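You operate a simulated robot arm through the tools that you are given. There is no shell and no other tool. Be economical: measure what you need, move in short steps, check, and stop when the job is done.

You run a simulated robot arm. Do the job below in one go: nothing can be reset, and whatever is moved stays where it is left.

TASK
Put the grey jar on the bottom left shelf of the wall rack. Fetch the orange from the middle left shelf of the wall rack and set it on the lower right shelf of the wall rack. Press the tare button two times. Open the dryer drawer. Any order will do. Set down upright: grey jar.

The check looks at the end state, three seconds after you hand in, the way a careful person would. Anything else that was tipped, shoved, dropped, spilled or broken makes it a failure.

THE ROBOT
A 7-joint arm with a fingered hand on a trunk, on a base that drives. Base frame: it is fixed to the floor where the robot stands at the start and does not move with it; the origin is under the middle of the robot, x ahead of it, y to its left, z up; the surface under the hand at the start is at about z = 122. Readings come in cm, rad, newtons and seconds.
With the tool pointing down near the work surface it reaches from about 10 to 58 cm from the robot's upright axis, wherever it stands. Its first joint turns from -1.204 to 3.002 rad. Places, roughly: bottom left shelf of the wall rack [60, -10, 40]; dryer drawer [-820, -530, 90]; grey jar (6x6x11 cm) [70, 0, 130]; lower right shelf of the wall rack [60, -110, 80]; orange (6x6x6 cm) [70, 20, 120]; tare button [-90, 420, 100]. Payload 3.4 kg.
The TCP is the grasp point between the finger pads, 2.5 cm short of the fingertips. In the tool frame z runs along the fingers and y along their closing line. Largest opening 8.8 cm; the body of the gripper starts 2.9 cm behind the TCP. The gripper is a hand of 4 fingers: y runs from the thumb to the fingers, the wrist lies at [-1.3, -9.7, -16.2] in the tool frame, and closing takes about 1.5 s.
Orientation is told as [roll, pitch, yaw] about the base's x, y, z axes, in that order, counted from this pose: with the fingers straight down and the wrist toward the robot, the tool's x, y and z point along [0, 1, 0], [1, 0, 0] and [0, 0, -1] of the base frame.

THE INTERFACE
- The arm moves only by the tool nudge_tool. Its argument "commands" is a list of rows, each a list of 6 numbers: the shift along the tool's x, y, z in cm, then the turn, a rotation vector about the tool's x, y, z in rad. In form: [[x, y, z, wx, wy, wz], ...]. A call has 1 to 12 rows; each row is the pose to reach, as a shift and turn from the pose commanded when the call began, along the tool's axes at that moment. "hand" is the gripper command, from -1 (shut) to 1 (fully open), values between in proportion, set as the call begins (left out, the last holds). A row lasts 0.2 s, in which the tool goes at most 5 cm and 0.15 rad; a call with a longer step from one row to the next is refused whole, and so is a gripper value outside its range. A pose out of reach is approached as far as the arm can. The call stops where the force on the tool passes 40 N (or 10 N more than at its start, if that is more) or the arm is blocked; 0.2 s more then pass. Each finger travels about 10.8 cm/s and halts on what it meets, pressing with about 29 N; the grip force reading is that of the motor and also rises with nothing between the fingers. The clock runs only during rows and for 0.2 s after the last one: add rows that repeat a pose to give the fingers time. The reply holds the time, the measured pose of the TCP, the force on the tool along the base axes, the opening and the grip force, in the units named above and with some noise, with the torque about the TCP (base axes, N m) and any sound that the robot's microphone picked up, and new pictures: "pictures" is both (left out), scene, wrist or none.
- Cameras (640 x 400 px; columns grow to the right, rows downward): "scene" is now at [13.94, -3.19, 142.84]; the picture's right is [-0.30, -0.95, -0.00], its down [-0.31, 0.10, -0.95] and it looks along [0.90, -0.29, -0.33] (base axes); focal length 214 px, centre (320, 200). "wrist" rides on the gripper at [6.4, -8.3, -9.8] in the tool frame; the picture's right is [-0.62, 0.37, -0.69], its down [-0.71, -0.63, 0.30] and it looks along [-0.32, 0.68, 0.65] (tool axes); focal length 265 px, centre (320, 200). There is no depth. A picture from a camera that has moved, and an enlarged one, comes with that camera's place and axes in the base frame and with its lens.
- raise_lower(by): slides the trunk up (or, below 0, down) by that many cm; the arm and the scene camera ride with it, the base frame stays. It gives what a move gives, with no picture.
- drive_base(legs): drives the robot by 1 to 6 legs, each [ahead, left, turn to the left] in cm, cm and rad, along the robot's own axes; the way and the turn of a leg run together, so that a leg with both is an arc; at most 150 cm and 3.142 rad a leg. The arm and the cameras ride along, it lands a little off, and it stops where it bumps. It gives what a move gives, and a new picture of the scene camera.
- move_fingers(index, middle, ring, thumb_bend, thumb_turn): sets how far each is bent, from 0 (flat) to 1 (curled in); at 0.3 the hand is open as for a grip, at 0.7 the pads meet at the TCP. One left out holds its place. A second passes; each finger stops where it meets its share of the squeeze, and holds until it gets a number again. A gripper value or a shape takes the hand back. It gives what a move gives, with no picture; readings hold the bend of each and the force on the fingers (four entries, about 0 where the hand has none), thumb and palm. thumb_turn goes from beside the hand (0) to across from the fingers (1), as for a grip.
- hand_shape(shape): the hand has 4 fingers and takes this shape, open, in about a second: jaw (thumb against the fingers, like two jaws); tri (thumb and two fingers); tip (a fingertip pinch); poke (one finger out to press); point (the index stretched); flat (the hand flat); cup (the hand cupped); fist (a fist). The gripper value then closes the fingers along that shape, each until it touches; the sizes above hold for jaw. It gives what a move gives, with no picture.
- aim_head(pan, tilt): turns the head with the scene camera to pan (to the left, within 1.501 rad either way) and tilt (down, from -0.506 to 1.204), counted from straight ahead of the robot. It gives what a move gives, and a new picture of the scene camera.
- close_up(camera, box): a new picture of the part [left, top, right, bottom] of that camera's present view, enlarged. No time passes.
- finish_job(): hands the job in; it is judged then, once.

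Work in short steps. Places have to be worked out from the pictures, the camera data and where the tool is seen: move nearer, look again, correct. Check each grasp and each placing, and mend what went wrong. You have 165 turns and 260 pictures in all, those below and enlarged ones among them. Open the gripper and draw the arm clear of the work before you hand the job in, unless the task says otherwise; then end with one line.

The tools are called after ">>>" by a JSON object that holds its "api" and its "payload". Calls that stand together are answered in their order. nudge_tool: Moves the arm, as the interface text tells. Its arguments: {"type":"object","properties":{"commands":{"type":"array"},"hand":{"type":"number"},"pictures":{"type":"string","enum":["both","scene","wrist","none"]}},"required":["commands"]} The other tools are called the same way: raise_lower (by) slides the trunk up or down; hand_shape (shape) gives the hand a shape; move_fingers (index, middle, ring, thumb_bend, thumb_turn) moves the fingers one by one; drive_base (legs) drives the base; aim_head (pan, tilt) turns the head that bears the scene camera; close_up (camera, box) takes an enlarged picture of a part of a camera's view; finish_job () hands the job in.

At the start:

```text
time: 0.0
tcp_pos: [40.94, -17.22, 142.72]
ee_rot: [-0.001, -0.001, -0.001]
force: [0.0, -0.8, -0.3]
torque: [0.0, -0.01, 0.01]
finger_gap: 8.76
grasp_force: 0.1
shape: jaw
bend: [0.3, 0.3, 0.3, 0.3, 0.98]
finger forces: [0.0, 0.1, 0.0, 0.1, 0.0, 0.0]
trunk travel left (down, up): [-70.7, 13.3]
robot x, y, heading: [0.08, -0.12, -0.0]
head pan, tilt: [-0.307, 0.333]
```

scene: 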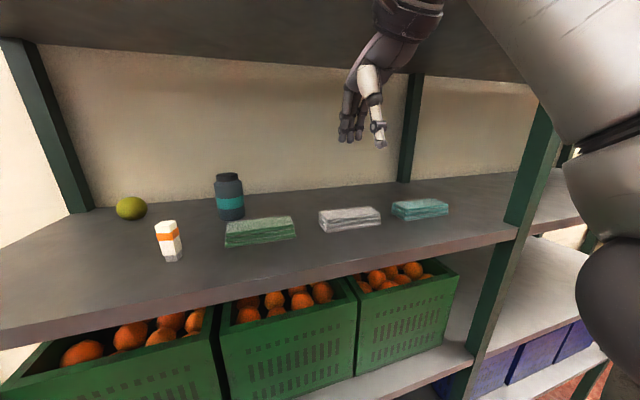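
wrist: 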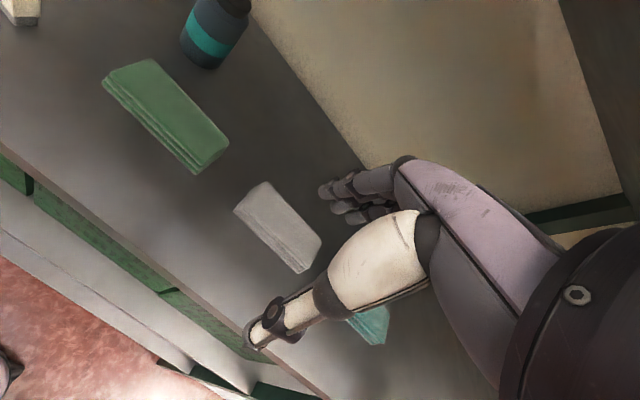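

I'll look more closely at the round fruit and the jar on the shelf before moving.

>>> {"api": "close_up", "payload": {"camera": "scene", "box": [80, 150, 280, 275]}}

>>> {"api": "aim_head", "payload": {"pan": 0.3, "tilt": 0.6}}

```text
3.20 times, centred on (180, 212) of scene
camera zoom: at [13.94, -3.19, 142.84], right [-0.3, -0.95, 0.0], down [-0.31, 0.1, -0.95], along [0.9, -0.29, -0.33], focal length 686 px, centre (768, 160)
```

zoom: 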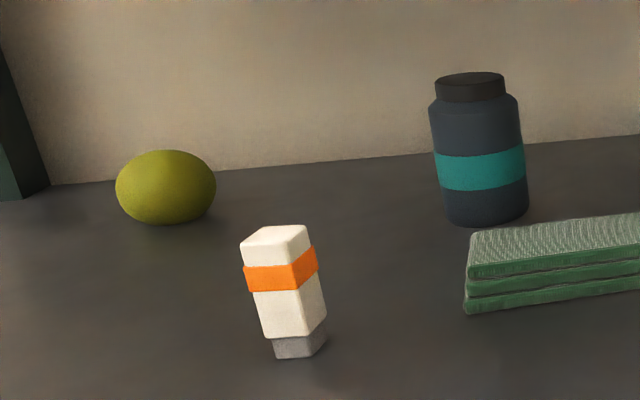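

```text
time: 1.0
tcp_pos: [40.9, -17.12, 142.61]
ee_rot: [0.001, 0.001, -0.001]
force: [-0.1, 0.5, -0.3]
torque: [-0.01, 0.01, 0.01]
finger_gap: 8.77
grasp_force: 0.1
shape: jaw
bend: [0.3, 0.3, 0.3, 0.3, 0.98]
finger forces: [0.1, 0.0, 0.0, 0.1, 0.0, 0.0]
trunk travel left (down, up): [-70.7, 13.3]
robot x, y, heading: [0.08, 0.1, -0.001]
head pan, tilt: [0.3, 0.6]
camera scene: at [13.5, 2.23, 140.4], right [0.29, -0.96, 0.0], down [-0.54, -0.17, -0.83], along [0.79, 0.24, -0.56], focal length 214 px, centre (320, 200)
```

scene: 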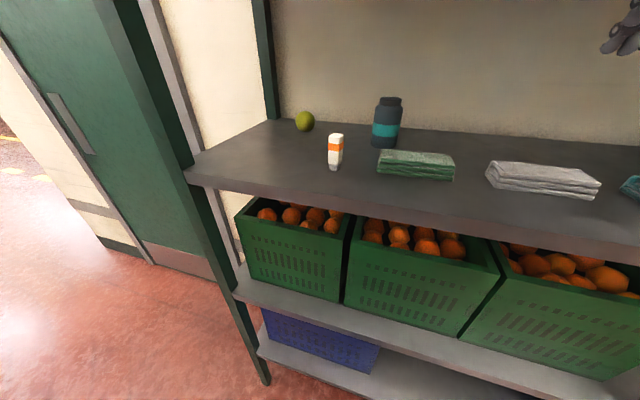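

The only round fruit on the middle shelf sits near [70, 24, 125], matching the orange's listed place, and the jar is near [68, 2]. Next I survey the lower shelves.

>>> {"api": "aim_head", "payload": {"pan": 0.0, "tilt": 1.1}}

>>> {"api": "aim_head", "payload": {"pan": -0.9, "tilt": 0.6}}

```text
time: 1.9
tcp_pos: [40.9, -17.06, 142.65]
ee_rot: [0.0, 0.0, 0.0]
force: [-0.1, -0.8, 0.1]
torque: [0.06, 0.03, -0.02]
finger_gap: 8.77
grasp_force: 0.1
shape: jaw
bend: [0.3, 0.3, 0.3, 0.3, 0.98]
finger forces: [0.0, 0.0, 0.0, 0.0, 0.0, 0.1]
trunk travel left (down, up): [-70.7, 13.3]
robot x, y, heading: [-0.36, 0.18, 0.003]
head pan, tilt: [0.0, 1.1]
camera scene: at [11.37, -0.36, 136.54], right [0.0, -1.0, 0.0], down [-0.89, 0.0, -0.45], along [0.45, 0.0, -0.89], focal length 214 px, centre (320, 200)
```

scene: 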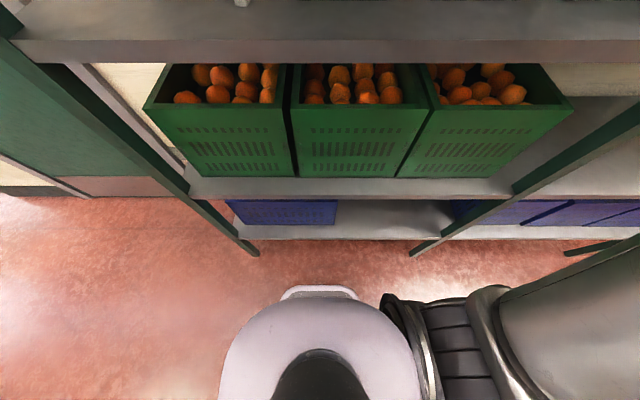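

```text
time: 3.1
tcp_pos: [40.86, -17.08, 142.72]
ee_rot: [-0.001, 0.0, 0.0]
force: [-0.3, 0.6, 1.6]
torque: [-0.02, 0.0, 0.0]
finger_gap: 8.76
grasp_force: 0.0
shape: jaw
bend: [0.3, 0.3, 0.3, 0.3, 0.98]
finger forces: [0.0, 0.0, 0.1, 0.0, 0.1, 0.0]
trunk travel left (down, up): [-70.7, 13.3]
robot x, y, heading: [0.39, 0.09, 0.001]
head pan, tilt: [-0.901, 0.6]
camera scene: at [10.55, -7.29, 140.39], right [-0.78, -0.62, 0.0], down [-0.35, 0.44, -0.82], along [0.51, -0.65, -0.57], focal length 214 px, centre (320, 200)
```

scene: 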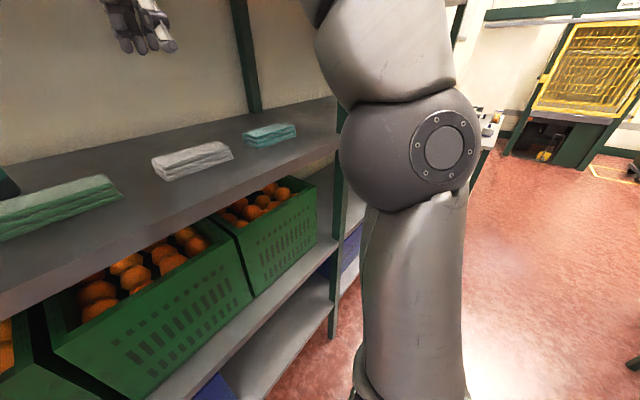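

Shelf fronts are near x≈41, with surfaces at about 122, 80 and 40, and the free space on the bottom left shelf is around y≈-35. I plan a grasp with a horizontal closing line and the fingers tilted forward, so first I back off a little and yaw the tool 90°.

>>> {"api": "nudge_tool", "payload": {"commands": [[0, -1, 0, 0, 0, -0.143], [0, -2, 0, 0, 0, -0.286], [0, -3, 0, 0, 0, -0.428], [0, -4, 0, 0, 0, -0.571], [0, -5, 0, 0, 0, -0.714], [0, -6, 0, 0, 0, -0.857], [0, -7, 0, 0, 0, -1.0], [0, -8, 0, 0, 0, -1.142], [0, -8, 0, 0, 0, -1.285], [0, -8, 0, 0, 0, -1.428], [0, -8, 0, 0, 0, -1.571], [0, -8, 0, 0, 0, -1.571]], "hand": 1, "pictures": "both"}}

>>> {"api": "aim_head", "payload": {"pan": -0.2, "tilt": -0.3}}

```text
time: 5.7
tcp_pos: [34.02, -16.41, 135.93]
ee_rot: [0.003, 0.0, 1.573]
force: [-0.1, 0.0, -0.3]
torque: [-0.02, 0.05, 0.02]
finger_gap: 8.78
grasp_force: 0.1
shape: jaw
bend: [0.3, 0.3, 0.3, 0.3, 0.98]
finger forces: [0.0, 0.0, 0.1, 0.0, 0.0, 0.0]
out of reach, approached as far as the arm can: row 8, 9, 10, 11, 12
trunk travel left (down, up): [-70.7, 13.3]
robot x, y, heading: [-0.25, 0.24, -0.006]
head pan, tilt: [-0.901, 0.6]
camera scene: at [10.83, -7.04, 140.38], right [-0.78, -0.62, 0.0], down [-0.35, 0.44, -0.83], along [0.51, -0.65, -0.56], focal length 214 px, centre (320, 200)
camera wrist: at [27.74, -24.71, 145.79], right [0.62, 0.37, 0.69], down [0.72, -0.63, -0.3], along [0.32, 0.68, -0.66], focal length 265 px, centre (320, 200)
```

scene: 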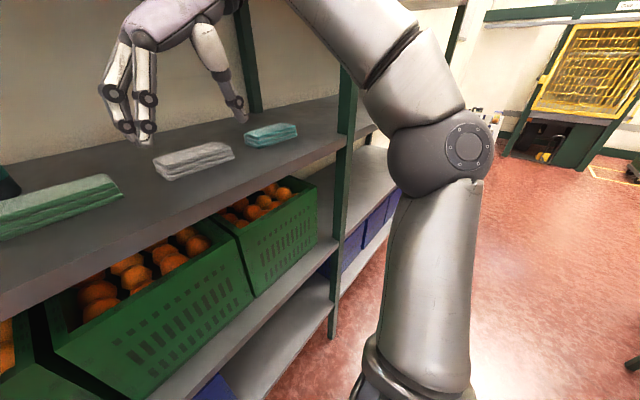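
wrist: 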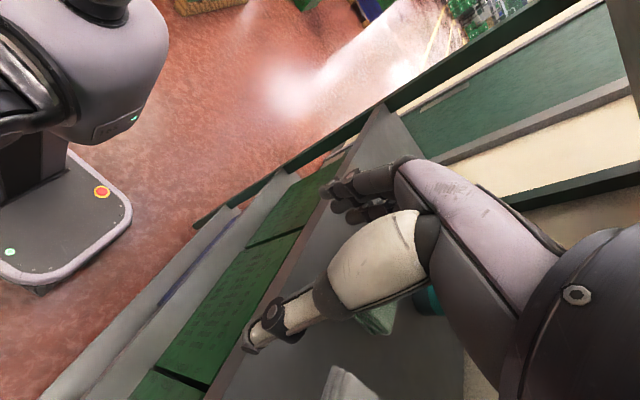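

```text
time: 6.9
tcp_pos: [33.81, -16.68, 135.91]
ee_rot: [-0.002, 0.001, 1.571]
force: [-0.1, 0.4, 0.5]
torque: [0.01, 0.02, 0.0]
finger_gap: 8.81
grasp_force: 0.1
shape: jaw
bend: [0.3, 0.3, 0.3, 0.3, 0.98]
finger forces: [0.1, 0.0, 0.0, 0.1, 0.0, 0.1]
trunk travel left (down, up): [-70.7, 13.3]
robot x, y, heading: [0.13, 0.19, 0.002]
head pan, tilt: [-0.201, -0.3]
camera scene: at [12.74, -1.96, 148.46], right [-0.2, -0.98, 0.0], down [0.29, -0.06, -0.96], along [0.94, -0.19, 0.29], focal length 214 px, centre (320, 200)
```

scene: 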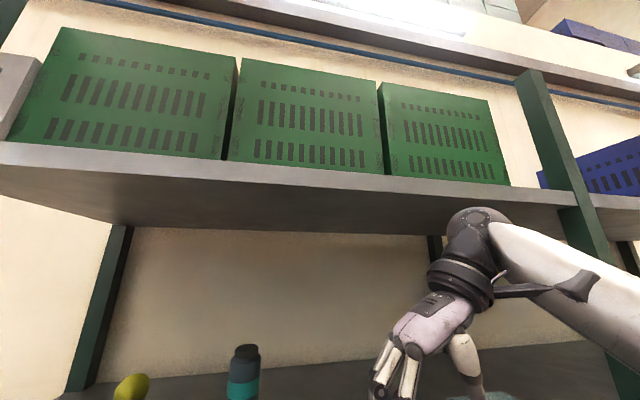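

The yaw is reached and the base front seems to be near x≈20, so I can drive forward later. Now I tilt the fingers forward by about 0.85 rad.

>>> {"api": "nudge_tool", "payload": {"commands": [[0, 0, 0, 0, -0.14, 0], [0, 0, 0, 0, -0.28, 0], [0, 0, 0, 0, -0.42, 0], [0, 0, 0, 0, -0.56, 0], [0, 0, 0, 0, -0.7, 0], [0, 0, 0, 0, -0.85, 0], [0, 0, 0, 0, -0.85, 0]], "pictures": "none"}}

>>> {"api": "aim_head", "payload": {"pan": 0.0, "tilt": 0.35}}

```text
time: 8.5
tcp_pos: [33.85, -16.54, 135.74]
ee_rot: [-0.851, 0.0, 1.57]
force: [0.5, 0.3, -0.3]
torque: [0.0, -0.01, 0.0]
finger_gap: 8.8
grasp_force: 0.0
shape: jaw
bend: [0.3, 0.3, 0.3, 0.3, 0.98]
finger forces: [0.0, 0.0, 0.1, 0.1, 0.1, 0.0]
trunk travel left (down, up): [-70.7, 13.3]
robot x, y, heading: [0.27, -0.12, -0.001]
head pan, tilt: [-0.201, -0.3]
```

```text
time: 9.6
tcp_pos: [33.79, -16.53, 135.78]
ee_rot: [-0.849, -0.001, 1.572]
force: [-0.2, -0.5, -0.3]
torque: [0.01, -0.01, -0.02]
finger_gap: 8.78
grasp_force: 0.1
shape: jaw
bend: [0.3, 0.3, 0.3, 0.3, 0.98]
finger forces: [0.0, 0.0, 0.1, 0.0, 0.0, 0.0]
trunk travel left (down, up): [-70.7, 13.3]
robot x, y, heading: [0.48, -0.29, 0.001]
head pan, tilt: [0.0, 0.351]
camera scene: at [14.36, -0.38, 142.68], right [0.0, -1.0, 0.0], down [-0.34, 0.0, -0.94], along [0.94, 0.0, -0.34], focal length 214 px, centre (320, 200)
```

scene: 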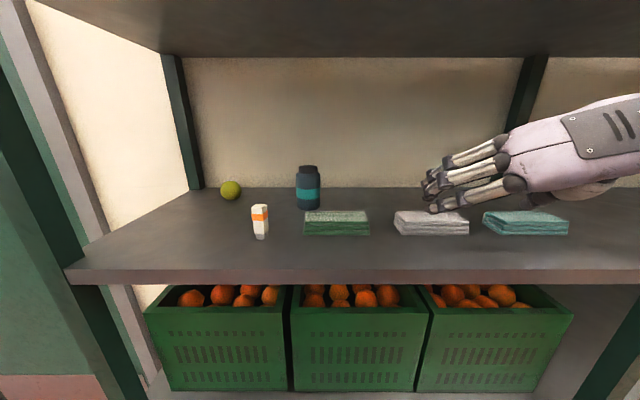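

Jar centre is at about [67.5, 2.7] and the way above the towels is clear. I check how the arm lies before driving forward.

>>> {"api": "aim_head", "payload": {"pan": -1.0, "tilt": 0.0}}

```text
time: 10.8
tcp_pos: [33.8, -16.65, 135.78]
ee_rot: [-0.85, -0.001, 1.57]
force: [0.3, 0.1, 0.0]
torque: [-0.01, 0.0, -0.01]
finger_gap: 8.79
grasp_force: 0.0
shape: jaw
bend: [0.3, 0.3, 0.3, 0.3, 0.98]
finger forces: [0.0, 0.1, 0.0, 0.0, 0.1, 0.0]
trunk travel left (down, up): [-70.7, 13.3]
robot x, y, heading: [0.09, 0.03, -0.001]
head pan, tilt: [-1.0, 0.0]
camera scene: at [9.92, -7.94, 145.91], right [-0.84, -0.54, 0.0], down [0.0, 0.0, -1.0], along [0.54, -0.84, 0.0], focal length 214 px, centre (320, 200)
```

scene: 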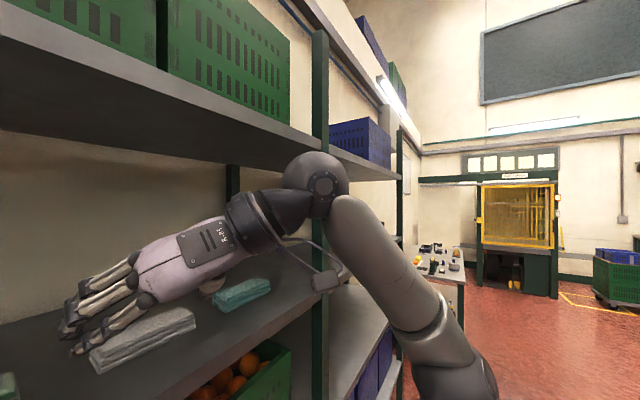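

The elbow hangs low and outside, and the wrist is well under the upper shelf. I drive 14 cm ahead.

>>> {"api": "drive_base", "payload": {"legs": [[14, 0, 0]]}}

```text
time: 12.2
tcp_pos: [47.74, -16.6, 135.72]
ee_rot: [-0.851, -0.001, 1.57]
force: [-0.1, -0.2, -0.3]
torque: [-0.02, 0.04, -0.01]
finger_gap: 8.78
grasp_force: 0.0
shape: jaw
bend: [0.3, 0.3, 0.3, 0.3, 0.98]
finger forces: [0.1, 0.1, 0.1, 0.0, 0.0, 0.0]
trunk travel left (down, up): [-70.7, 13.3]
robot x, y, heading: [13.9, 0.51, 0.0]
head pan, tilt: [-1.0, 0.0]
camera scene: at [23.94, -7.97, 145.91], right [-0.84, -0.54, 0.0], down [0.0, 0.0, -1.0], along [0.54, -0.84, 0.0], focal length 214 px, centre (320, 200)
```

scene: 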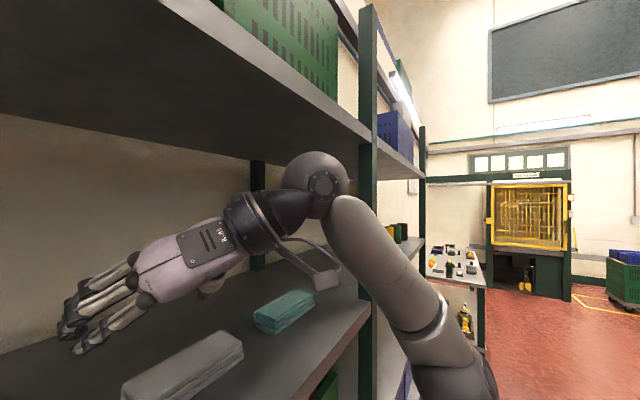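

The way is clear, so I shift left to line up with the jar while staying above the towels and the small bottle.

>>> {"api": "nudge_tool", "payload": {"commands": [[-0.4, 4, 0.7, 0, 0, 0], [-0.8, 8, 1.4, 0, 0, 0], [-1.2, 12, 2.1, 0, 0, 0], [-1.5, 15.5, 2.8, 0, 0, 0], [-1.9, 19.3, 3.6, 0, 0, 0], [-1.9, 19.3, 3.6, 0, 0, 0]], "pictures": "wrist"}}

>>> {"api": "aim_head", "payload": {"pan": -0.1, "tilt": 0.35}}

```text
time: 13.6
tcp_pos: [51.65, 2.56, 134.89]
ee_rot: [-0.847, -0.002, 1.57]
force: [0.0, -0.5, 0.3]
torque: [-0.01, -0.01, -0.01]
finger_gap: 8.81
grasp_force: 0.1
shape: jaw
bend: [0.3, 0.3, 0.3, 0.3, 0.98]
finger forces: [0.0, 0.0, 0.0, 0.1, 0.0, 0.0]
trunk travel left (down, up): [-70.7, 13.3]
robot x, y, heading: [13.98, 0.01, 0.002]
head pan, tilt: [-1.0, 0.0]
camera wrist: at [40.07, -5.69, 136.49], right [-0.11, 0.37, 0.92], down [0.7, -0.63, 0.34], along [0.71, 0.68, -0.19], focal length 265 px, centre (320, 200)
```

wrist: 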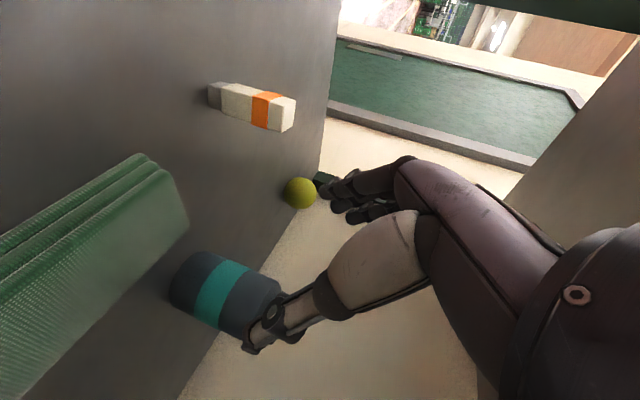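

```text
time: 14.8
tcp_pos: [51.72, 2.62, 134.79]
ee_rot: [-0.85, -0.001, 1.568]
force: [0.0, 0.5, 0.8]
torque: [0.0, 0.01, 0.04]
finger_gap: 8.8
grasp_force: 0.0
shape: jaw
bend: [0.3, 0.3, 0.3, 0.3, 0.98]
finger forces: [0.1, 0.0, 0.0, 0.0, 0.0, 0.0]
trunk travel left (down, up): [-70.7, 13.3]
robot x, y, heading: [14.39, 0.02, 0.005]
head pan, tilt: [-0.099, 0.351]
camera scene: at [28.28, -1.33, 142.67], right [-0.1, -0.99, 0.0], down [-0.34, 0.04, -0.94], along [0.93, -0.1, -0.34], focal length 214 px, centre (320, 200)
```

scene: 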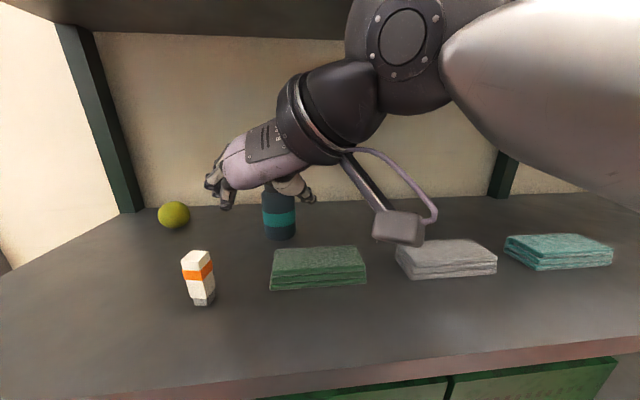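

Jar centre is about [66.5, 2.3], and the wrist camera box needs clearance over the green towels. I steepen the tool slightly and go to a point 12 cm back from the grasp along the finger axis.

>>> {"api": "nudge_tool", "payload": {"commands": [[-2.3, -0.1, 1.1, 0, 0.05, 0], [-4.5, -0.2, 2.2, 0, 0.1, 0], [-6.7, -0.3, 3.3, 0, 0.15, 0], [-6.7, -0.3, 3.3, 0, 0.15, 0]], "pictures": "both"}}

```text
time: 15.8
tcp_pos: [58.35, 2.39, 137.66]
ee_rot: [-0.703, 0.002, 1.57]
force: [-0.9, -0.1, -0.2]
torque: [-0.01, -0.03, -0.02]
finger_gap: 8.79
grasp_force: 0.0
shape: jaw
bend: [0.3, 0.3, 0.3, 0.3, 0.98]
finger forces: [0.0, 0.0, 0.0, 0.1, 0.0, 0.1]
trunk travel left (down, up): [-70.7, 13.3]
robot x, y, heading: [13.9, -0.2, -0.006]
head pan, tilt: [-0.099, 0.351]
camera scene: at [28.19, -1.37, 142.68], right [-0.1, -0.99, 0.0], down [-0.34, 0.04, -0.94], along [0.93, -0.09, -0.34], focal length 214 px, centre (320, 200)
camera wrist: at [47.22, -6.0, 141.14], right [0.03, 0.37, 0.93], down [0.74, -0.63, 0.23], along [0.67, 0.68, -0.29], focal length 265 px, centre (320, 200)
```

scene: 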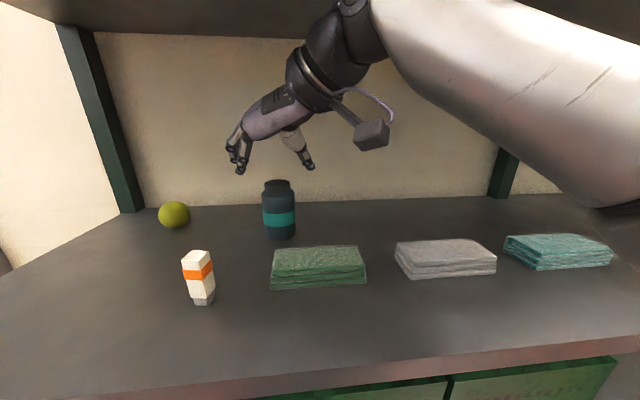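
wrist: 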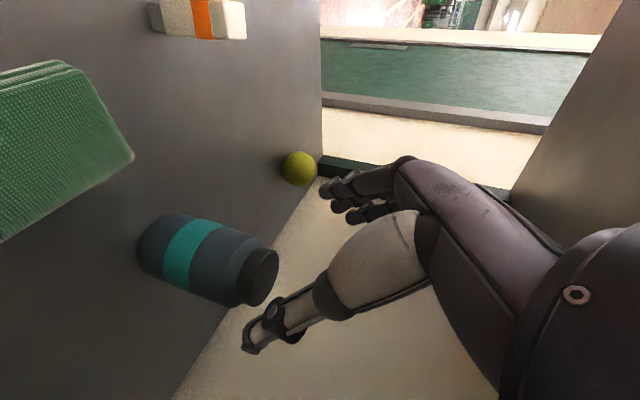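

Combining both views, the jar is at about [65.7, 2.2]. I slide in along the finger axis with the hand open.

>>> {"api": "nudge_tool", "payload": {"commands": [[0.1, -0.1, 3, 0, 0, 0], [0.2, -0.2, 6, 0, 0, 0], [0.3, -0.2, 8, 0, 0, 0], [0.4, -0.2, 10, 0, 0, 0], [0.4, -0.2, 11.9, 0, 0, 0], [0.4, -0.2, 11.9, 0, 0, 0]], "pictures": "both"}}

```text
time: 17.2
tcp_pos: [65.87, 2.02, 128.37]
ee_rot: [-0.702, -0.001, 1.57]
force: [-0.5, 1.0, 0.6]
torque: [-0.03, -0.03, -0.02]
finger_gap: 8.78
grasp_force: 0.1
shape: jaw
bend: [0.3, 0.3, 0.3, 0.3, 0.98]
finger forces: [0.6, 0.0, 0.0, 0.0, 0.0, 0.0]
trunk travel left (down, up): [-70.7, 13.3]
robot x, y, heading: [14.01, 0.05, 0.0]
head pan, tilt: [-0.099, 0.351]
camera scene: at [28.25, -1.31, 142.68], right [-0.1, -0.99, 0.0], down [-0.34, 0.03, -0.94], along [0.93, -0.09, -0.34], focal length 214 px, centre (320, 200)
camera wrist: at [54.71, -6.17, 131.74], right [0.03, 0.37, 0.93], down [0.74, -0.63, 0.23], along [0.67, 0.68, -0.29], focal length 265 px, centre (320, 200)
```

scene: 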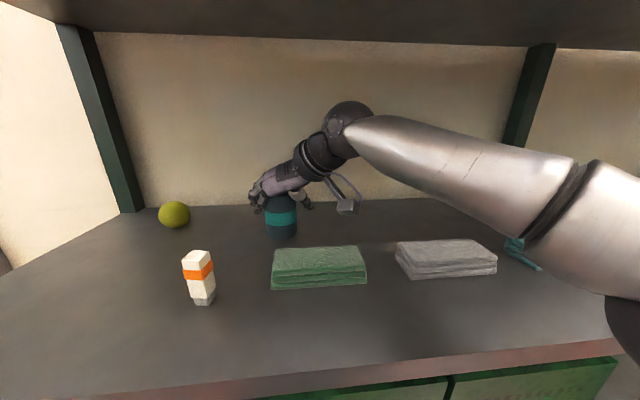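
wrist: 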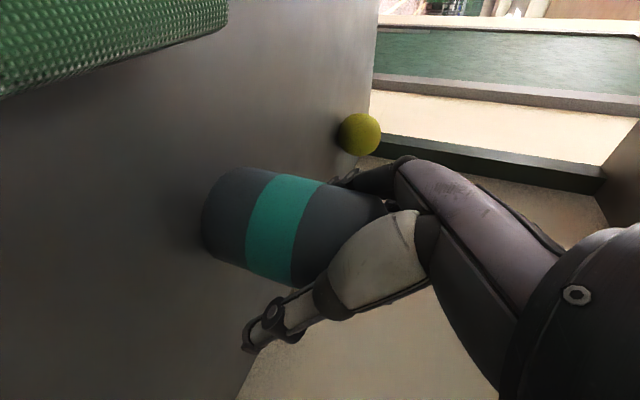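

The hand straddles the jar; a close look will show whether it is centred.

>>> {"api": "close_up", "payload": {"camera": "scene", "box": [220, 140, 380, 260]}}

```text
3.33 times, centred on (300, 200) of scene
camera zoom: at [28.25, -1.31, 142.68], right [-0.1, -0.99, 0.0], down [-0.34, 0.03, -0.94], along [0.93, -0.09, -0.34], focal length 715 px, centre (387, 200)
```

zoom: 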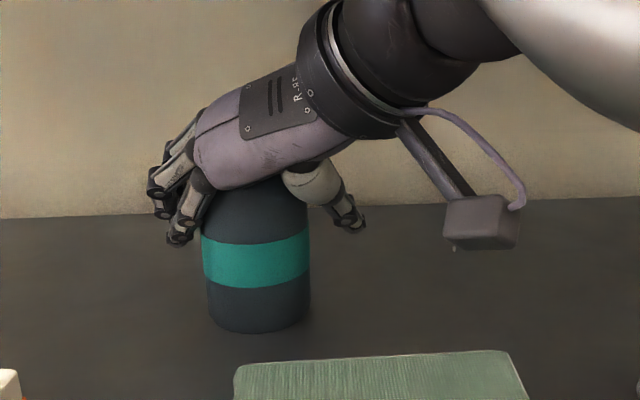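

The jar body lies between thumb and fingers with the pads at about band height. I close the hand.

>>> {"api": "nudge_tool", "payload": {"commands": [[0, 0, 0, 0, 0, 0], [0, 0, 0, 0, 0, 0], [0, 0, 0, 0, 0, 0], [0, 0, 0, 0, 0, 0], [0, 0, 0, 0, 0, 0], [0, 0, 0, 0, 0, 0], [0, 0, 0, 0, 0, 0], [0, 0, 0, 0, 0, 0]], "hand": -1, "pictures": "both"}}

```text
time: 19.0
tcp_pos: [65.99, 2.09, 128.28]
ee_rot: [-0.7, 0.0, 1.567]
force: [0.6, -0.5, 1.0]
torque: [-0.07, -0.01, -0.01]
finger_gap: 5.3
grasp_force: 28.7
shape: jaw
bend: [0.35, 0.4, 0.37, 0.71, 1.0]
finger forces: [18.2, 8.0, 0.0, 0.1, 26.7, 0.1]
trunk travel left (down, up): [-70.7, 13.3]
robot x, y, heading: [14.06, 0.09, -0.005]
head pan, tilt: [-0.099, 0.351]
camera scene: at [28.3, -1.34, 142.67], right [-0.1, -0.99, 0.0], down [-0.34, 0.03, -0.94], along [0.93, -0.09, -0.34], focal length 214 px, centre (320, 200)
camera wrist: at [54.75, -6.21, 131.74], right [0.03, 0.37, 0.93], down [0.74, -0.63, 0.23], along [0.67, 0.68, -0.29], focal length 265 px, centre (320, 200)
```

scene: 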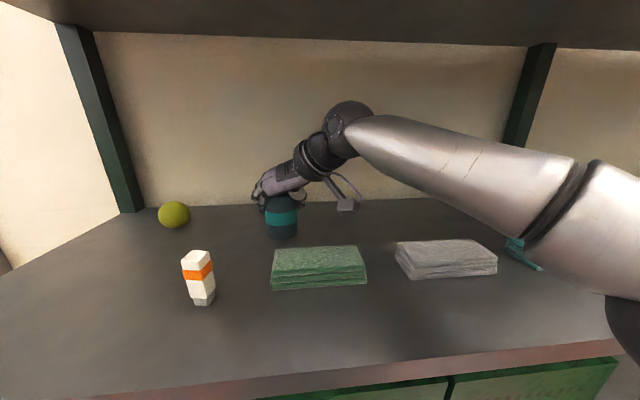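
wrist: 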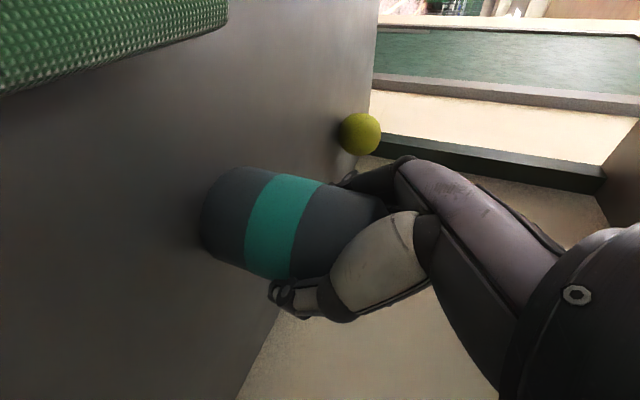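

The jar is gripped by the thumb, index and middle finger. I lift it 3 cm and check.

>>> {"api": "nudge_tool", "payload": {"commands": [[-0.64, 0, -0.77, 0, 0, 0], [-1.3, 0, -1.5, 0, 0, 0], [-1.93, 0, -2.3, 0, 0, 0], [-1.93, 0, -2.3, 0, 0, 0]], "pictures": "both"}}

```text
time: 20.0
tcp_pos: [65.99, 2.22, 131.34]
ee_rot: [-0.699, 0.0, 1.569]
force: [-0.1, -0.9, -1.8]
torque: [0.0, -0.02, 0.0]
finger_gap: 5.3
grasp_force: 28.9
shape: jaw
bend: [0.35, 0.4, 0.37, 0.71, 1.0]
finger forces: [18.6, 8.0, 0.0, 0.1, 26.7, 0.0]
trunk travel left (down, up): [-70.7, 13.3]
robot x, y, heading: [13.87, 0.12, -0.001]
head pan, tilt: [-0.099, 0.351]
camera scene: at [28.32, -1.34, 142.67], right [-0.1, -0.99, 0.0], down [-0.34, 0.03, -0.94], along [0.93, -0.09, -0.34], focal length 214 px, centre (320, 200)
camera wrist: at [54.71, -6.13, 134.7], right [0.03, 0.37, 0.93], down [0.74, -0.63, 0.23], along [0.67, 0.68, -0.29], focal length 265 px, centre (320, 200)
```

scene: 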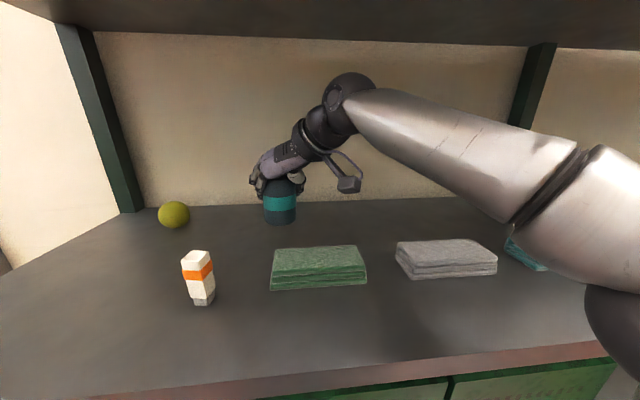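
wrist: 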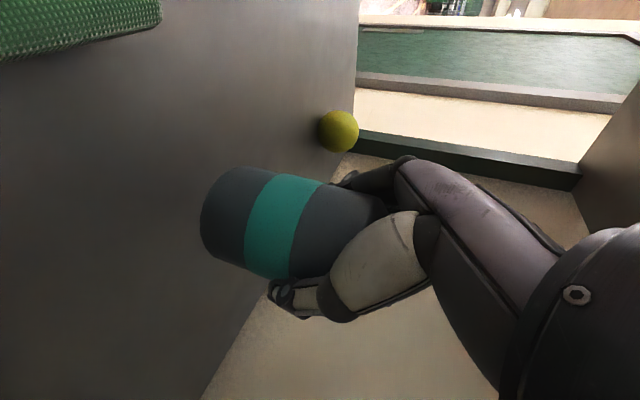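

Held upright and clear. I raise it 4 cm more and back the base straight out of the shelf.

>>> {"api": "nudge_tool", "payload": {"commands": [[-0.86, 0, -1.0, 0, 0, 0], [-1.7, 0, -2.0, 0, 0, 0], [-2.57, 0, -3.06, 0, 0, 0], [-2.57, 0, -3.06, 0, 0, 0]], "pictures": "none"}}

>>> {"api": "drive_base", "payload": {"legs": [[-35, 0, 0]]}}

```text
time: 21.0
tcp_pos: [65.84, 2.04, 135.39]
ee_rot: [-0.698, 0.0, 1.569]
force: [-0.2, -0.2, -1.6]
torque: [-0.03, -0.05, 0.0]
finger_gap: 5.28
grasp_force: 29.0
shape: jaw
bend: [0.35, 0.4, 0.37, 0.71, 1.0]
finger forces: [18.7, 7.9, 0.0, 0.0, 26.7, 0.1]
trunk travel left (down, up): [-70.7, 13.3]
robot x, y, heading: [14.14, 0.06, -0.004]
head pan, tilt: [-0.099, 0.351]
```

```text
time: 23.2
tcp_pos: [31.33, 1.96, 135.17]
ee_rot: [-0.701, 0.001, 1.561]
force: [0.0, -0.2, -2.0]
torque: [0.01, -0.01, -0.01]
finger_gap: 5.29
grasp_force: 29.0
shape: jaw
bend: [0.35, 0.4, 0.37, 0.71, 1.0]
finger forces: [18.7, 7.9, 0.1, 0.1, 26.7, 0.1]
trunk travel left (down, up): [-70.7, 13.3]
robot x, y, heading: [-20.68, 0.39, -0.005]
head pan, tilt: [-0.099, 0.351]
camera scene: at [-6.36, -1.25, 142.67], right [-0.11, -0.99, 0.0], down [-0.34, 0.04, -0.94], along [0.93, -0.1, -0.34], focal length 214 px, centre (320, 200)
```

scene: 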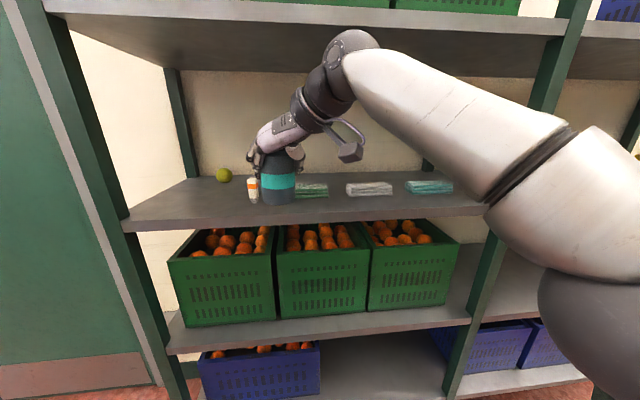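

The jar is clear of the rack. I lower the trunk and shift right, to face the free part of the bottom left shelf.

>>> {"api": "drive_base", "payload": {"legs": [[0, -33, 0]]}}

>>> {"api": "raise_lower", "payload": {"by": -68}}

>>> {"api": "aim_head", "payload": {"pan": 0.0, "tilt": 0.35}}

```text
time: 25.4
tcp_pos: [30.95, -31.55, 135.23]
ee_rot: [-0.7, 0.0, 1.558]
force: [0.0, -0.2, -1.5]
torque: [-0.03, -0.01, 0.01]
finger_gap: 5.29
grasp_force: 28.7
shape: jaw
bend: [0.35, 0.4, 0.37, 0.71, 1.0]
finger forces: [18.7, 8.0, 0.0, 0.0, 26.7, 0.0]
trunk travel left (down, up): [-70.7, 13.3]
robot x, y, heading: [-20.56, -33.34, -0.012]
head pan, tilt: [-0.099, 0.351]
camera scene: at [-6.69, -34.65, 142.67], right [-0.11, -0.99, 0.0], down [-0.34, 0.04, -0.94], along [0.93, -0.1, -0.34], focal length 214 px, centre (320, 200)
```

scene: 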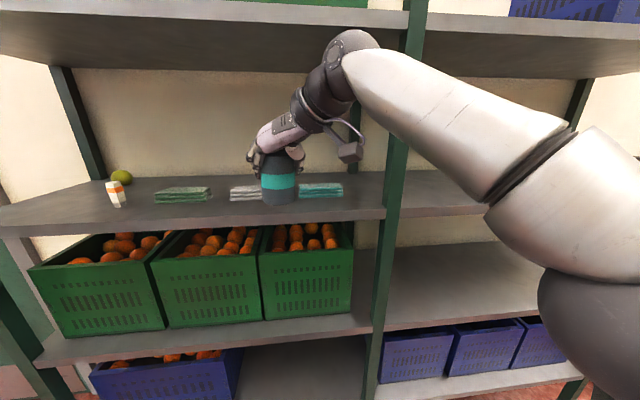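

```text
refused: -68 is not a number from -40 to 40
```

```text
time: 26.1
tcp_pos: [30.99, -31.41, 135.33]
ee_rot: [-0.701, -0.001, 1.559]
force: [-0.4, 0.6, -1.6]
torque: [-0.01, 0.0, 0.01]
finger_gap: 5.29
grasp_force: 29.1
shape: jaw
bend: [0.35, 0.4, 0.37, 0.71, 1.0]
finger forces: [18.7, 8.1, 0.0, 0.0, 26.8, 0.0]
trunk travel left (down, up): [-70.7, 13.3]
robot x, y, heading: [-20.84, -33.39, -0.011]
head pan, tilt: [0.0, 0.351]
camera scene: at [-6.63, -33.7, 142.67], right [-0.01, -1.0, 0.0], down [-0.34, 0.0, -0.94], along [0.94, -0.01, -0.34], focal length 214 px, centre (320, 200)
```

scene: 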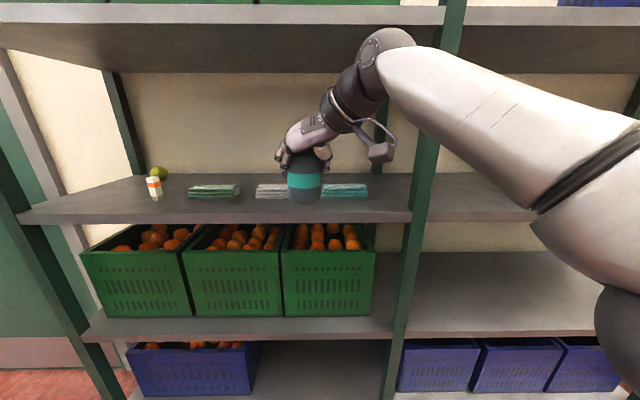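

The free space on the bottom left shelf runs from about y=-8 to y=-59, and the lower right shelf is empty. I lower the trunk in two steps.

>>> {"api": "raise_lower", "payload": {"by": -38}}

>>> {"api": "raise_lower", "payload": {"by": -30}}

>>> {"api": "aim_head", "payload": {"pan": 0.0, "tilt": 0.35}}

```text
time: 29.7
tcp_pos: [30.92, -31.45, 97.39]
ee_rot: [-0.699, -0.001, 1.559]
force: [-0.2, -0.3, -2.6]
torque: [-0.04, 0.0, 0.02]
finger_gap: 5.3
grasp_force: 28.8
shape: jaw
bend: [0.35, 0.4, 0.37, 0.71, 1.0]
finger forces: [18.7, 8.0, 0.1, 0.1, 26.8, 0.0]
trunk travel left (down, up): [-32.7, 51.3]
robot x, y, heading: [-21.32, -32.99, -0.008]
head pan, tilt: [0.0, 0.351]
```

```text
time: 32.7
tcp_pos: [31.0, -31.61, 67.24]
ee_rot: [-0.699, 0.0, 1.559]
force: [-0.3, 0.2, -2.0]
torque: [-0.04, 0.05, -0.03]
finger_gap: 5.31
grasp_force: 28.7
shape: jaw
bend: [0.35, 0.4, 0.37, 0.71, 1.0]
finger forces: [18.7, 8.0, 0.1, 0.0, 26.8, 0.0]
trunk travel left (down, up): [-2.7, 81.3]
robot x, y, heading: [-21.06, -32.76, -0.015]
head pan, tilt: [0.0, 0.351]
```

```text
time: 33.3
tcp_pos: [30.9, -31.43, 67.35]
ee_rot: [-0.699, 0.0, 1.558]
force: [0.4, -0.1, -2.3]
torque: [-0.02, 0.0, -0.01]
finger_gap: 5.3
grasp_force: 28.8
shape: jaw
bend: [0.35, 0.4, 0.37, 0.71, 1.0]
finger forces: [18.7, 8.1, 0.1, 0.0, 26.7, 0.0]
trunk travel left (down, up): [-2.7, 81.3]
robot x, y, heading: [-20.93, -33.04, -0.012]
head pan, tilt: [0.0, 0.351]
camera scene: at [-6.65, -33.69, 74.67], right [-0.01, -1.0, 0.0], down [-0.34, 0.0, -0.94], along [0.94, -0.01, -0.34], focal length 214 px, centre (320, 200)
```

scene: 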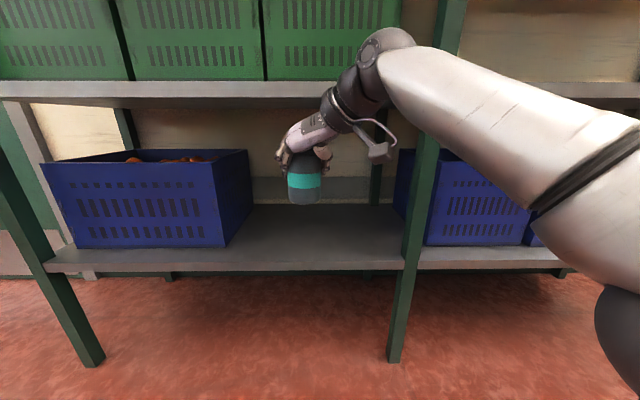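

I zoom on the shelf edge for its height.

>>> {"api": "close_up", "payload": {"camera": "scene", "box": [220, 140, 420, 290]}}

>>> {"api": "close_up", "payload": {"camera": "scene", "box": [140, 60, 300, 160]}}

```text
2.67 times, centred on (320, 215) of scene
camera zoom: at [-6.65, -33.69, 74.67], right [-0.01, -1.0, 0.0], down [-0.34, 0.0, -0.94], along [0.94, -0.01, -0.34], focal length 572 px, centre (320, 160)
```

zoom: 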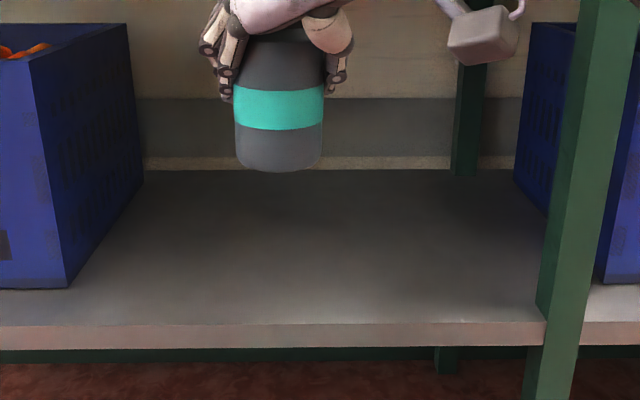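

```text
4.00 times, centred on (220, 110) of scene
camera zoom: at [-6.65, -33.69, 74.67], right [-0.01, -1.0, 0.0], down [-0.34, 0.0, -0.94], along [0.94, -0.01, -0.34], focal length 858 px, centre (720, 560)
```

zoom: 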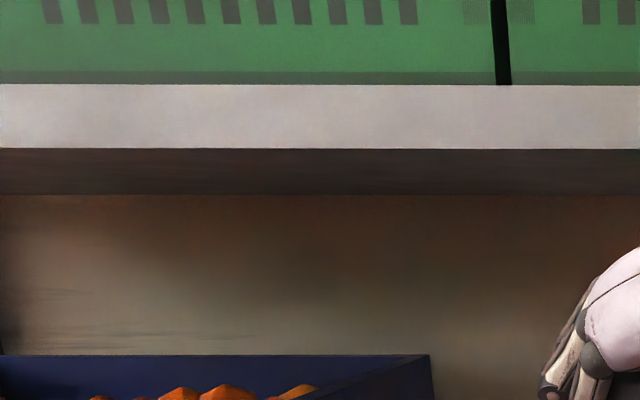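

The bottom shelf top is at z≈40, its front at x≈41, and the lower shelf underside is at 79.4. I lower the tool 17.5 cm in front of the shelf, leaving the jar bottom about 3 cm above it.

>>> {"api": "nudge_tool", "payload": {"commands": [[1.9, 0, 2.2, 0, 0, 0], [3.8, 0, 4.5, 0, 0, 0], [5.6, 0, 6.7, 0, 0, 0], [7.5, 0, 8.9, 0, 0, 0], [9.4, 0, 11.2, 0, 0, 0], [11.27, 0, 13.4, 0, 0, 0], [11.27, 0, 13.4, 0, 0, 0]], "pictures": "scene"}}

```text
time: 34.9
tcp_pos: [30.86, -31.69, 49.66]
ee_rot: [-0.698, 0.0, 1.559]
force: [-0.4, 0.1, -2.8]
torque: [-0.04, 0.0, 0.01]
finger_gap: 5.29
grasp_force: 29.0
shape: jaw
bend: [0.35, 0.4, 0.37, 0.71, 1.0]
finger forces: [18.7, 8.0, 0.0, 0.0, 26.6, 0.0]
trunk travel left (down, up): [-2.7, 81.3]
robot x, y, heading: [-21.0, -32.95, -0.009]
head pan, tilt: [0.0, 0.351]
camera scene: at [-6.65, -33.69, 74.67], right [-0.01, -1.0, 0.0], down [-0.34, 0.0, -0.94], along [0.94, -0.01, -0.34], focal length 214 px, centre (320, 200)
```

scene: 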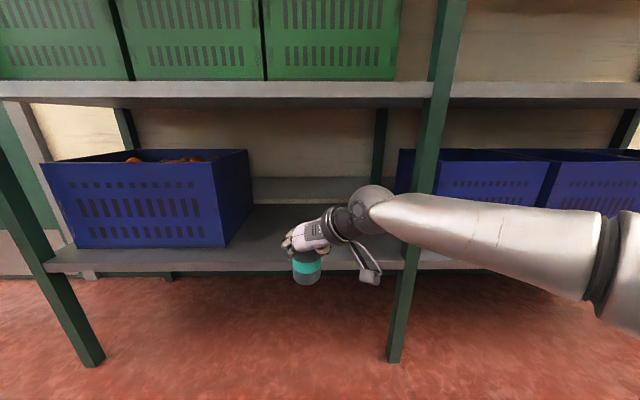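

The forearm lies nearly parallel to the rack and would hit the middle post if I drove straight in. I turn the base right by 0.5 rad so that the elbow trails behind, then approach diagonally.

>>> {"api": "drive_base", "payload": {"legs": [[0, 0, -0.5], [0, 28, 0]]}}

```text
time: 38.3
tcp_pos: [39.04, -31.54, 49.73]
ee_rot: [-0.701, 0.0, 1.068]
force: [0.1, 0.1, -2.2]
torque: [-0.01, -0.02, -0.02]
finger_gap: 5.28
grasp_force: 28.7
shape: jaw
bend: [0.35, 0.4, 0.37, 0.71, 1.0]
finger forces: [18.6, 8.1, 0.1, 0.0, 26.8, 0.0]
trunk travel left (down, up): [-2.7, 81.3]
robot x, y, heading: [-7.42, -8.32, -0.506]
head pan, tilt: [0.0, 0.351]
camera scene: at [5.17, -15.66, 74.67], right [-0.48, -0.88, 0.0], down [-0.3, 0.17, -0.94], along [0.82, -0.45, -0.34], focal length 214 px, centre (320, 200)
```

scene: 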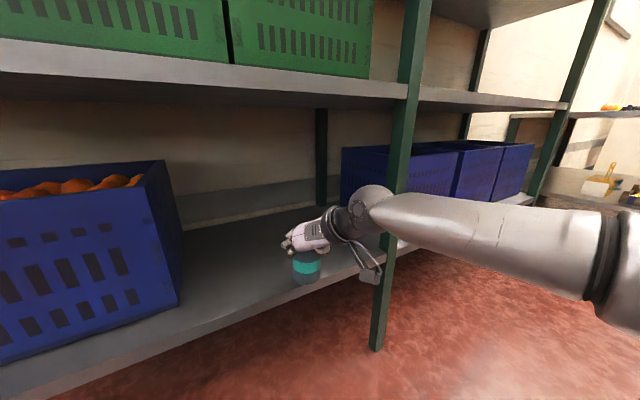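

The jar bottom is about 3 cm above the shelf level with a clear way in. I drive diagonally to bring the jar to about [51, -28].

>>> {"api": "drive_base", "payload": {"legs": [[8.8, 8.9, 0]]}}

>>> {"api": "close_up", "payload": {"camera": "scene", "box": [230, 160, 430, 290]}}

```text
time: 39.6
tcp_pos: [51.13, -27.85, 49.68]
ee_rot: [-0.699, 0.0, 1.066]
force: [-0.1, 0.0, -2.3]
torque: [-0.02, 0.01, 0.0]
finger_gap: 5.31
grasp_force: 28.5
shape: jaw
bend: [0.35, 0.4, 0.37, 0.71, 1.0]
finger forces: [18.7, 8.1, 0.1, 0.0, 26.7, 0.0]
trunk travel left (down, up): [-2.7, 81.3]
robot x, y, heading: [4.51, -4.75, -0.503]
head pan, tilt: [0.0, 0.351]
camera scene: at [17.29, -12.09, 74.67], right [-0.48, -0.88, 0.0], down [-0.3, 0.17, -0.94], along [0.82, -0.45, -0.34], focal length 214 px, centre (320, 200)
```

scene: 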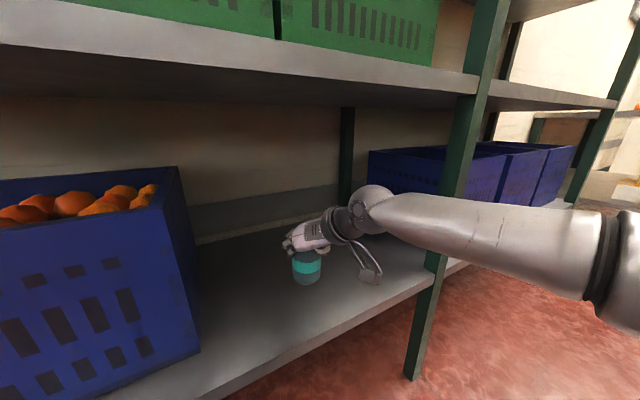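

```text
3.08 times, centred on (330, 225) of scene
camera zoom: at [17.29, -12.09, 74.67], right [-0.48, -0.88, 0.0], down [-0.3, 0.17, -0.94], along [0.82, -0.45, -0.34], focal length 660 px, centre (289, 123)
```

zoom: 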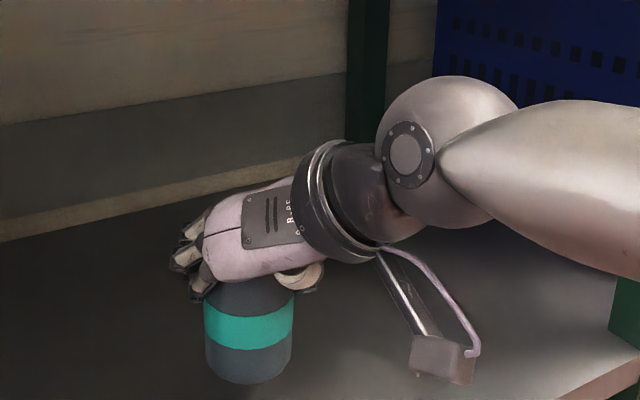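

Jar is above free shelf. I lower 2.8 cm and watch the vertical force.

>>> {"api": "nudge_tool", "payload": {"commands": [[0.6, 0, 0.72, 0, 0, 0], [1.2, 0, 1.43, 0, 0, 0], [1.8, 0, 2.14, 0, 0, 0], [1.8, 0, 2.14, 0, 0, 0]], "pictures": "none"}}

>>> {"api": "nudge_tool", "payload": {"commands": [[0.1, 0, 0.11, 0, 0, 0], [0.19, 0, 0.23, 0, 0, 0], [0.19, 0, 0.23, 0, 0, 0]], "pictures": "none"}}

```text
time: 40.6
tcp_pos: [51.27, -27.96, 46.96]
ee_rot: [-0.699, 0.002, 1.066]
force: [-0.8, -0.7, -1.0]
torque: [0.01, -0.02, 0.0]
finger_gap: 5.31
grasp_force: 29.2
shape: jaw
bend: [0.35, 0.4, 0.37, 0.71, 1.0]
finger forces: [18.6, 8.0, 0.0, 0.0, 26.6, 0.0]
trunk travel left (down, up): [-2.7, 81.3]
robot x, y, heading: [4.76, -4.66, -0.507]
head pan, tilt: [0.0, 0.351]
```

```text
time: 41.4
tcp_pos: [51.14, -27.95, 46.65]
ee_rot: [-0.7, 0.0, 1.067]
force: [-0.1, 0.1, -2.0]
torque: [-0.01, 0.02, 0.01]
finger_gap: 5.32
grasp_force: 29.0
shape: jaw
bend: [0.35, 0.4, 0.37, 0.71, 1.0]
finger forces: [18.7, 8.1, 0.0, 0.0, 26.6, 0.0]
trunk travel left (down, up): [-2.7, 81.3]
robot x, y, heading: [4.76, -4.45, -0.503]
head pan, tilt: [0.0, 0.351]
```

No contact yet, so I continue in small steps.

>>> {"api": "nudge_tool", "payload": {"commands": [[0.1, 0, 0.11, 0, 0, 0], [0.19, 0, 0.23, 0, 0, 0], [0.19, 0, 0.23, 0, 0, 0]], "pictures": "none"}}

>>> {"api": "nudge_tool", "payload": {"commands": [[0.1, 0, 0.11, 0, 0, 0], [0.13, 0, 0.15, 0, 0, 0], [0.13, 0, 0.15, 0, 0, 0]], "pictures": "scene"}}

```text
time: 42.2
tcp_pos: [51.29, -27.9, 46.43]
ee_rot: [-0.701, 0.0, 1.066]
force: [0.9, -0.3, -0.2]
torque: [0.01, 0.06, -0.01]
finger_gap: 5.29
grasp_force: 29.0
shape: jaw
bend: [0.35, 0.4, 0.37, 0.71, 1.0]
finger forces: [19.0, 8.3, 0.1, 0.0, 26.5, 0.0]
trunk travel left (down, up): [-2.7, 81.3]
robot x, y, heading: [4.45, -4.73, -0.506]
head pan, tilt: [0.0, 0.351]
```

```text
time: 43.0
tcp_pos: [51.28, -27.91, 46.2]
ee_rot: [-0.7, -0.002, 1.067]
force: [-1.1, 1.5, 4.6]
torque: [-0.01, -0.02, 0.04]
finger_gap: 5.29
grasp_force: 29.4
shape: jaw
bend: [0.35, 0.4, 0.37, 0.71, 1.0]
finger forces: [19.3, 9.0, 0.2, 0.1, 26.8, 0.0]
trunk travel left (down, up): [-2.7, 81.3]
robot x, y, heading: [4.8, -5.01, -0.503]
head pan, tilt: [0.0, 0.351]
camera scene: at [17.24, -12.05, 74.69], right [-0.48, -0.88, 0.0], down [-0.3, 0.17, -0.94], along [0.82, -0.45, -0.34], focal length 214 px, centre (320, 200)
```

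scene: 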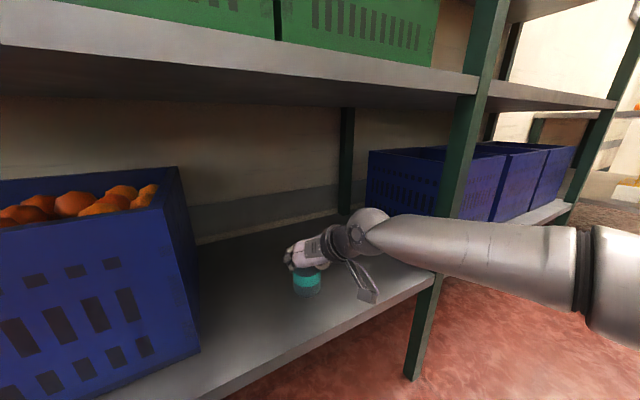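

The jar is standing on the shelf (upward force appeared). I release slowly, by opening fully.

>>> {"api": "nudge_tool", "payload": {"commands": [[0, 0, 0, 0, 0, 0], [0, 0, 0, 0, 0, 0], [0, 0, 0, 0, 0, 0], [0, 0, 0, 0, 0, 0], [0, 0, 0, 0, 0, 0], [0, 0, 0, 0, 0, 0]], "hand": 1, "pictures": "none"}}

>>> {"api": "close_up", "payload": {"camera": "scene", "box": [230, 180, 430, 310]}}

```text
time: 44.4
tcp_pos: [51.29, -27.93, 46.29]
ee_rot: [-0.701, 0.001, 1.065]
force: [0.1, -1.1, 0.2]
torque: [0.0, 0.0, -0.01]
finger_gap: 8.76
grasp_force: 0.1
shape: jaw
bend: [0.3, 0.3, 0.3, 0.3, 0.98]
finger forces: [0.1, 0.1, 0.1, 0.0, 0.0, 0.0]
trunk travel left (down, up): [-2.7, 81.3]
robot x, y, heading: [4.48, -4.93, -0.503]
head pan, tilt: [0.0, 0.351]
```

```text
3.08 times, centred on (330, 245) of scene
camera zoom: at [17.28, -12.08, 74.67], right [-0.48, -0.88, 0.0], down [-0.3, 0.17, -0.94], along [0.82, -0.45, -0.34], focal length 660 px, centre (289, 62)
```

zoom: 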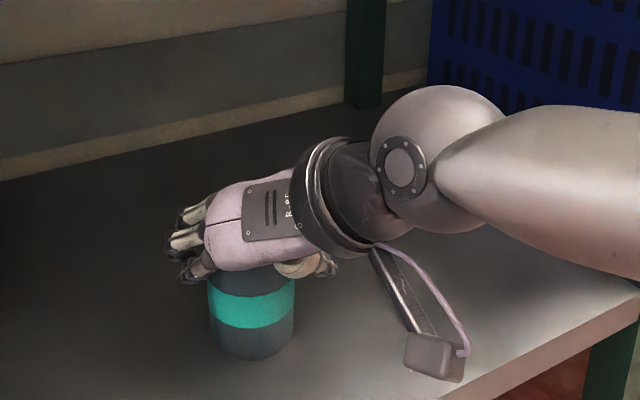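

Released. I withdraw along the finger axis.

>>> {"api": "nudge_tool", "payload": {"commands": [[0, 0, -1.5, 0, 0, 0], [0, 0, -3, 0, 0, 0], [0, 0, -5, 0, 0, 0], [0, 0, -7, 0, 0, 0], [0, 0, -9.5, 0, 0, 0], [0, 0, -11, 0, 0, 0], [0, 0, -11, 0, 0, 0]], "pictures": "scene"}}

```text
time: 46.0
tcp_pos: [44.89, -24.62, 54.69]
ee_rot: [-0.701, 0.001, 1.066]
force: [0.3, -0.9, -0.1]
torque: [-0.01, 0.01, 0.03]
finger_gap: 8.74
grasp_force: 0.1
shape: jaw
bend: [0.3, 0.3, 0.3, 0.3, 0.98]
finger forces: [0.0, 0.0, 0.1, 0.1, 0.0, 0.0]
trunk travel left (down, up): [-2.7, 81.3]
robot x, y, heading: [4.61, -4.67, -0.506]
head pan, tilt: [0.0, 0.351]
camera scene: at [17.28, -12.08, 74.67], right [-0.48, -0.88, 0.0], down [-0.3, 0.17, -0.94], along [0.82, -0.45, -0.34], focal length 214 px, centre (320, 200)
```

scene: 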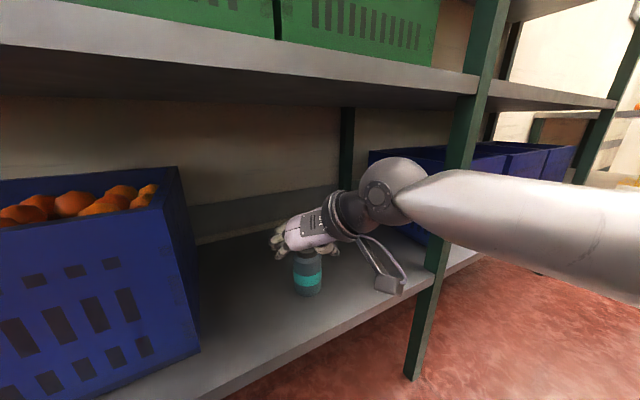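

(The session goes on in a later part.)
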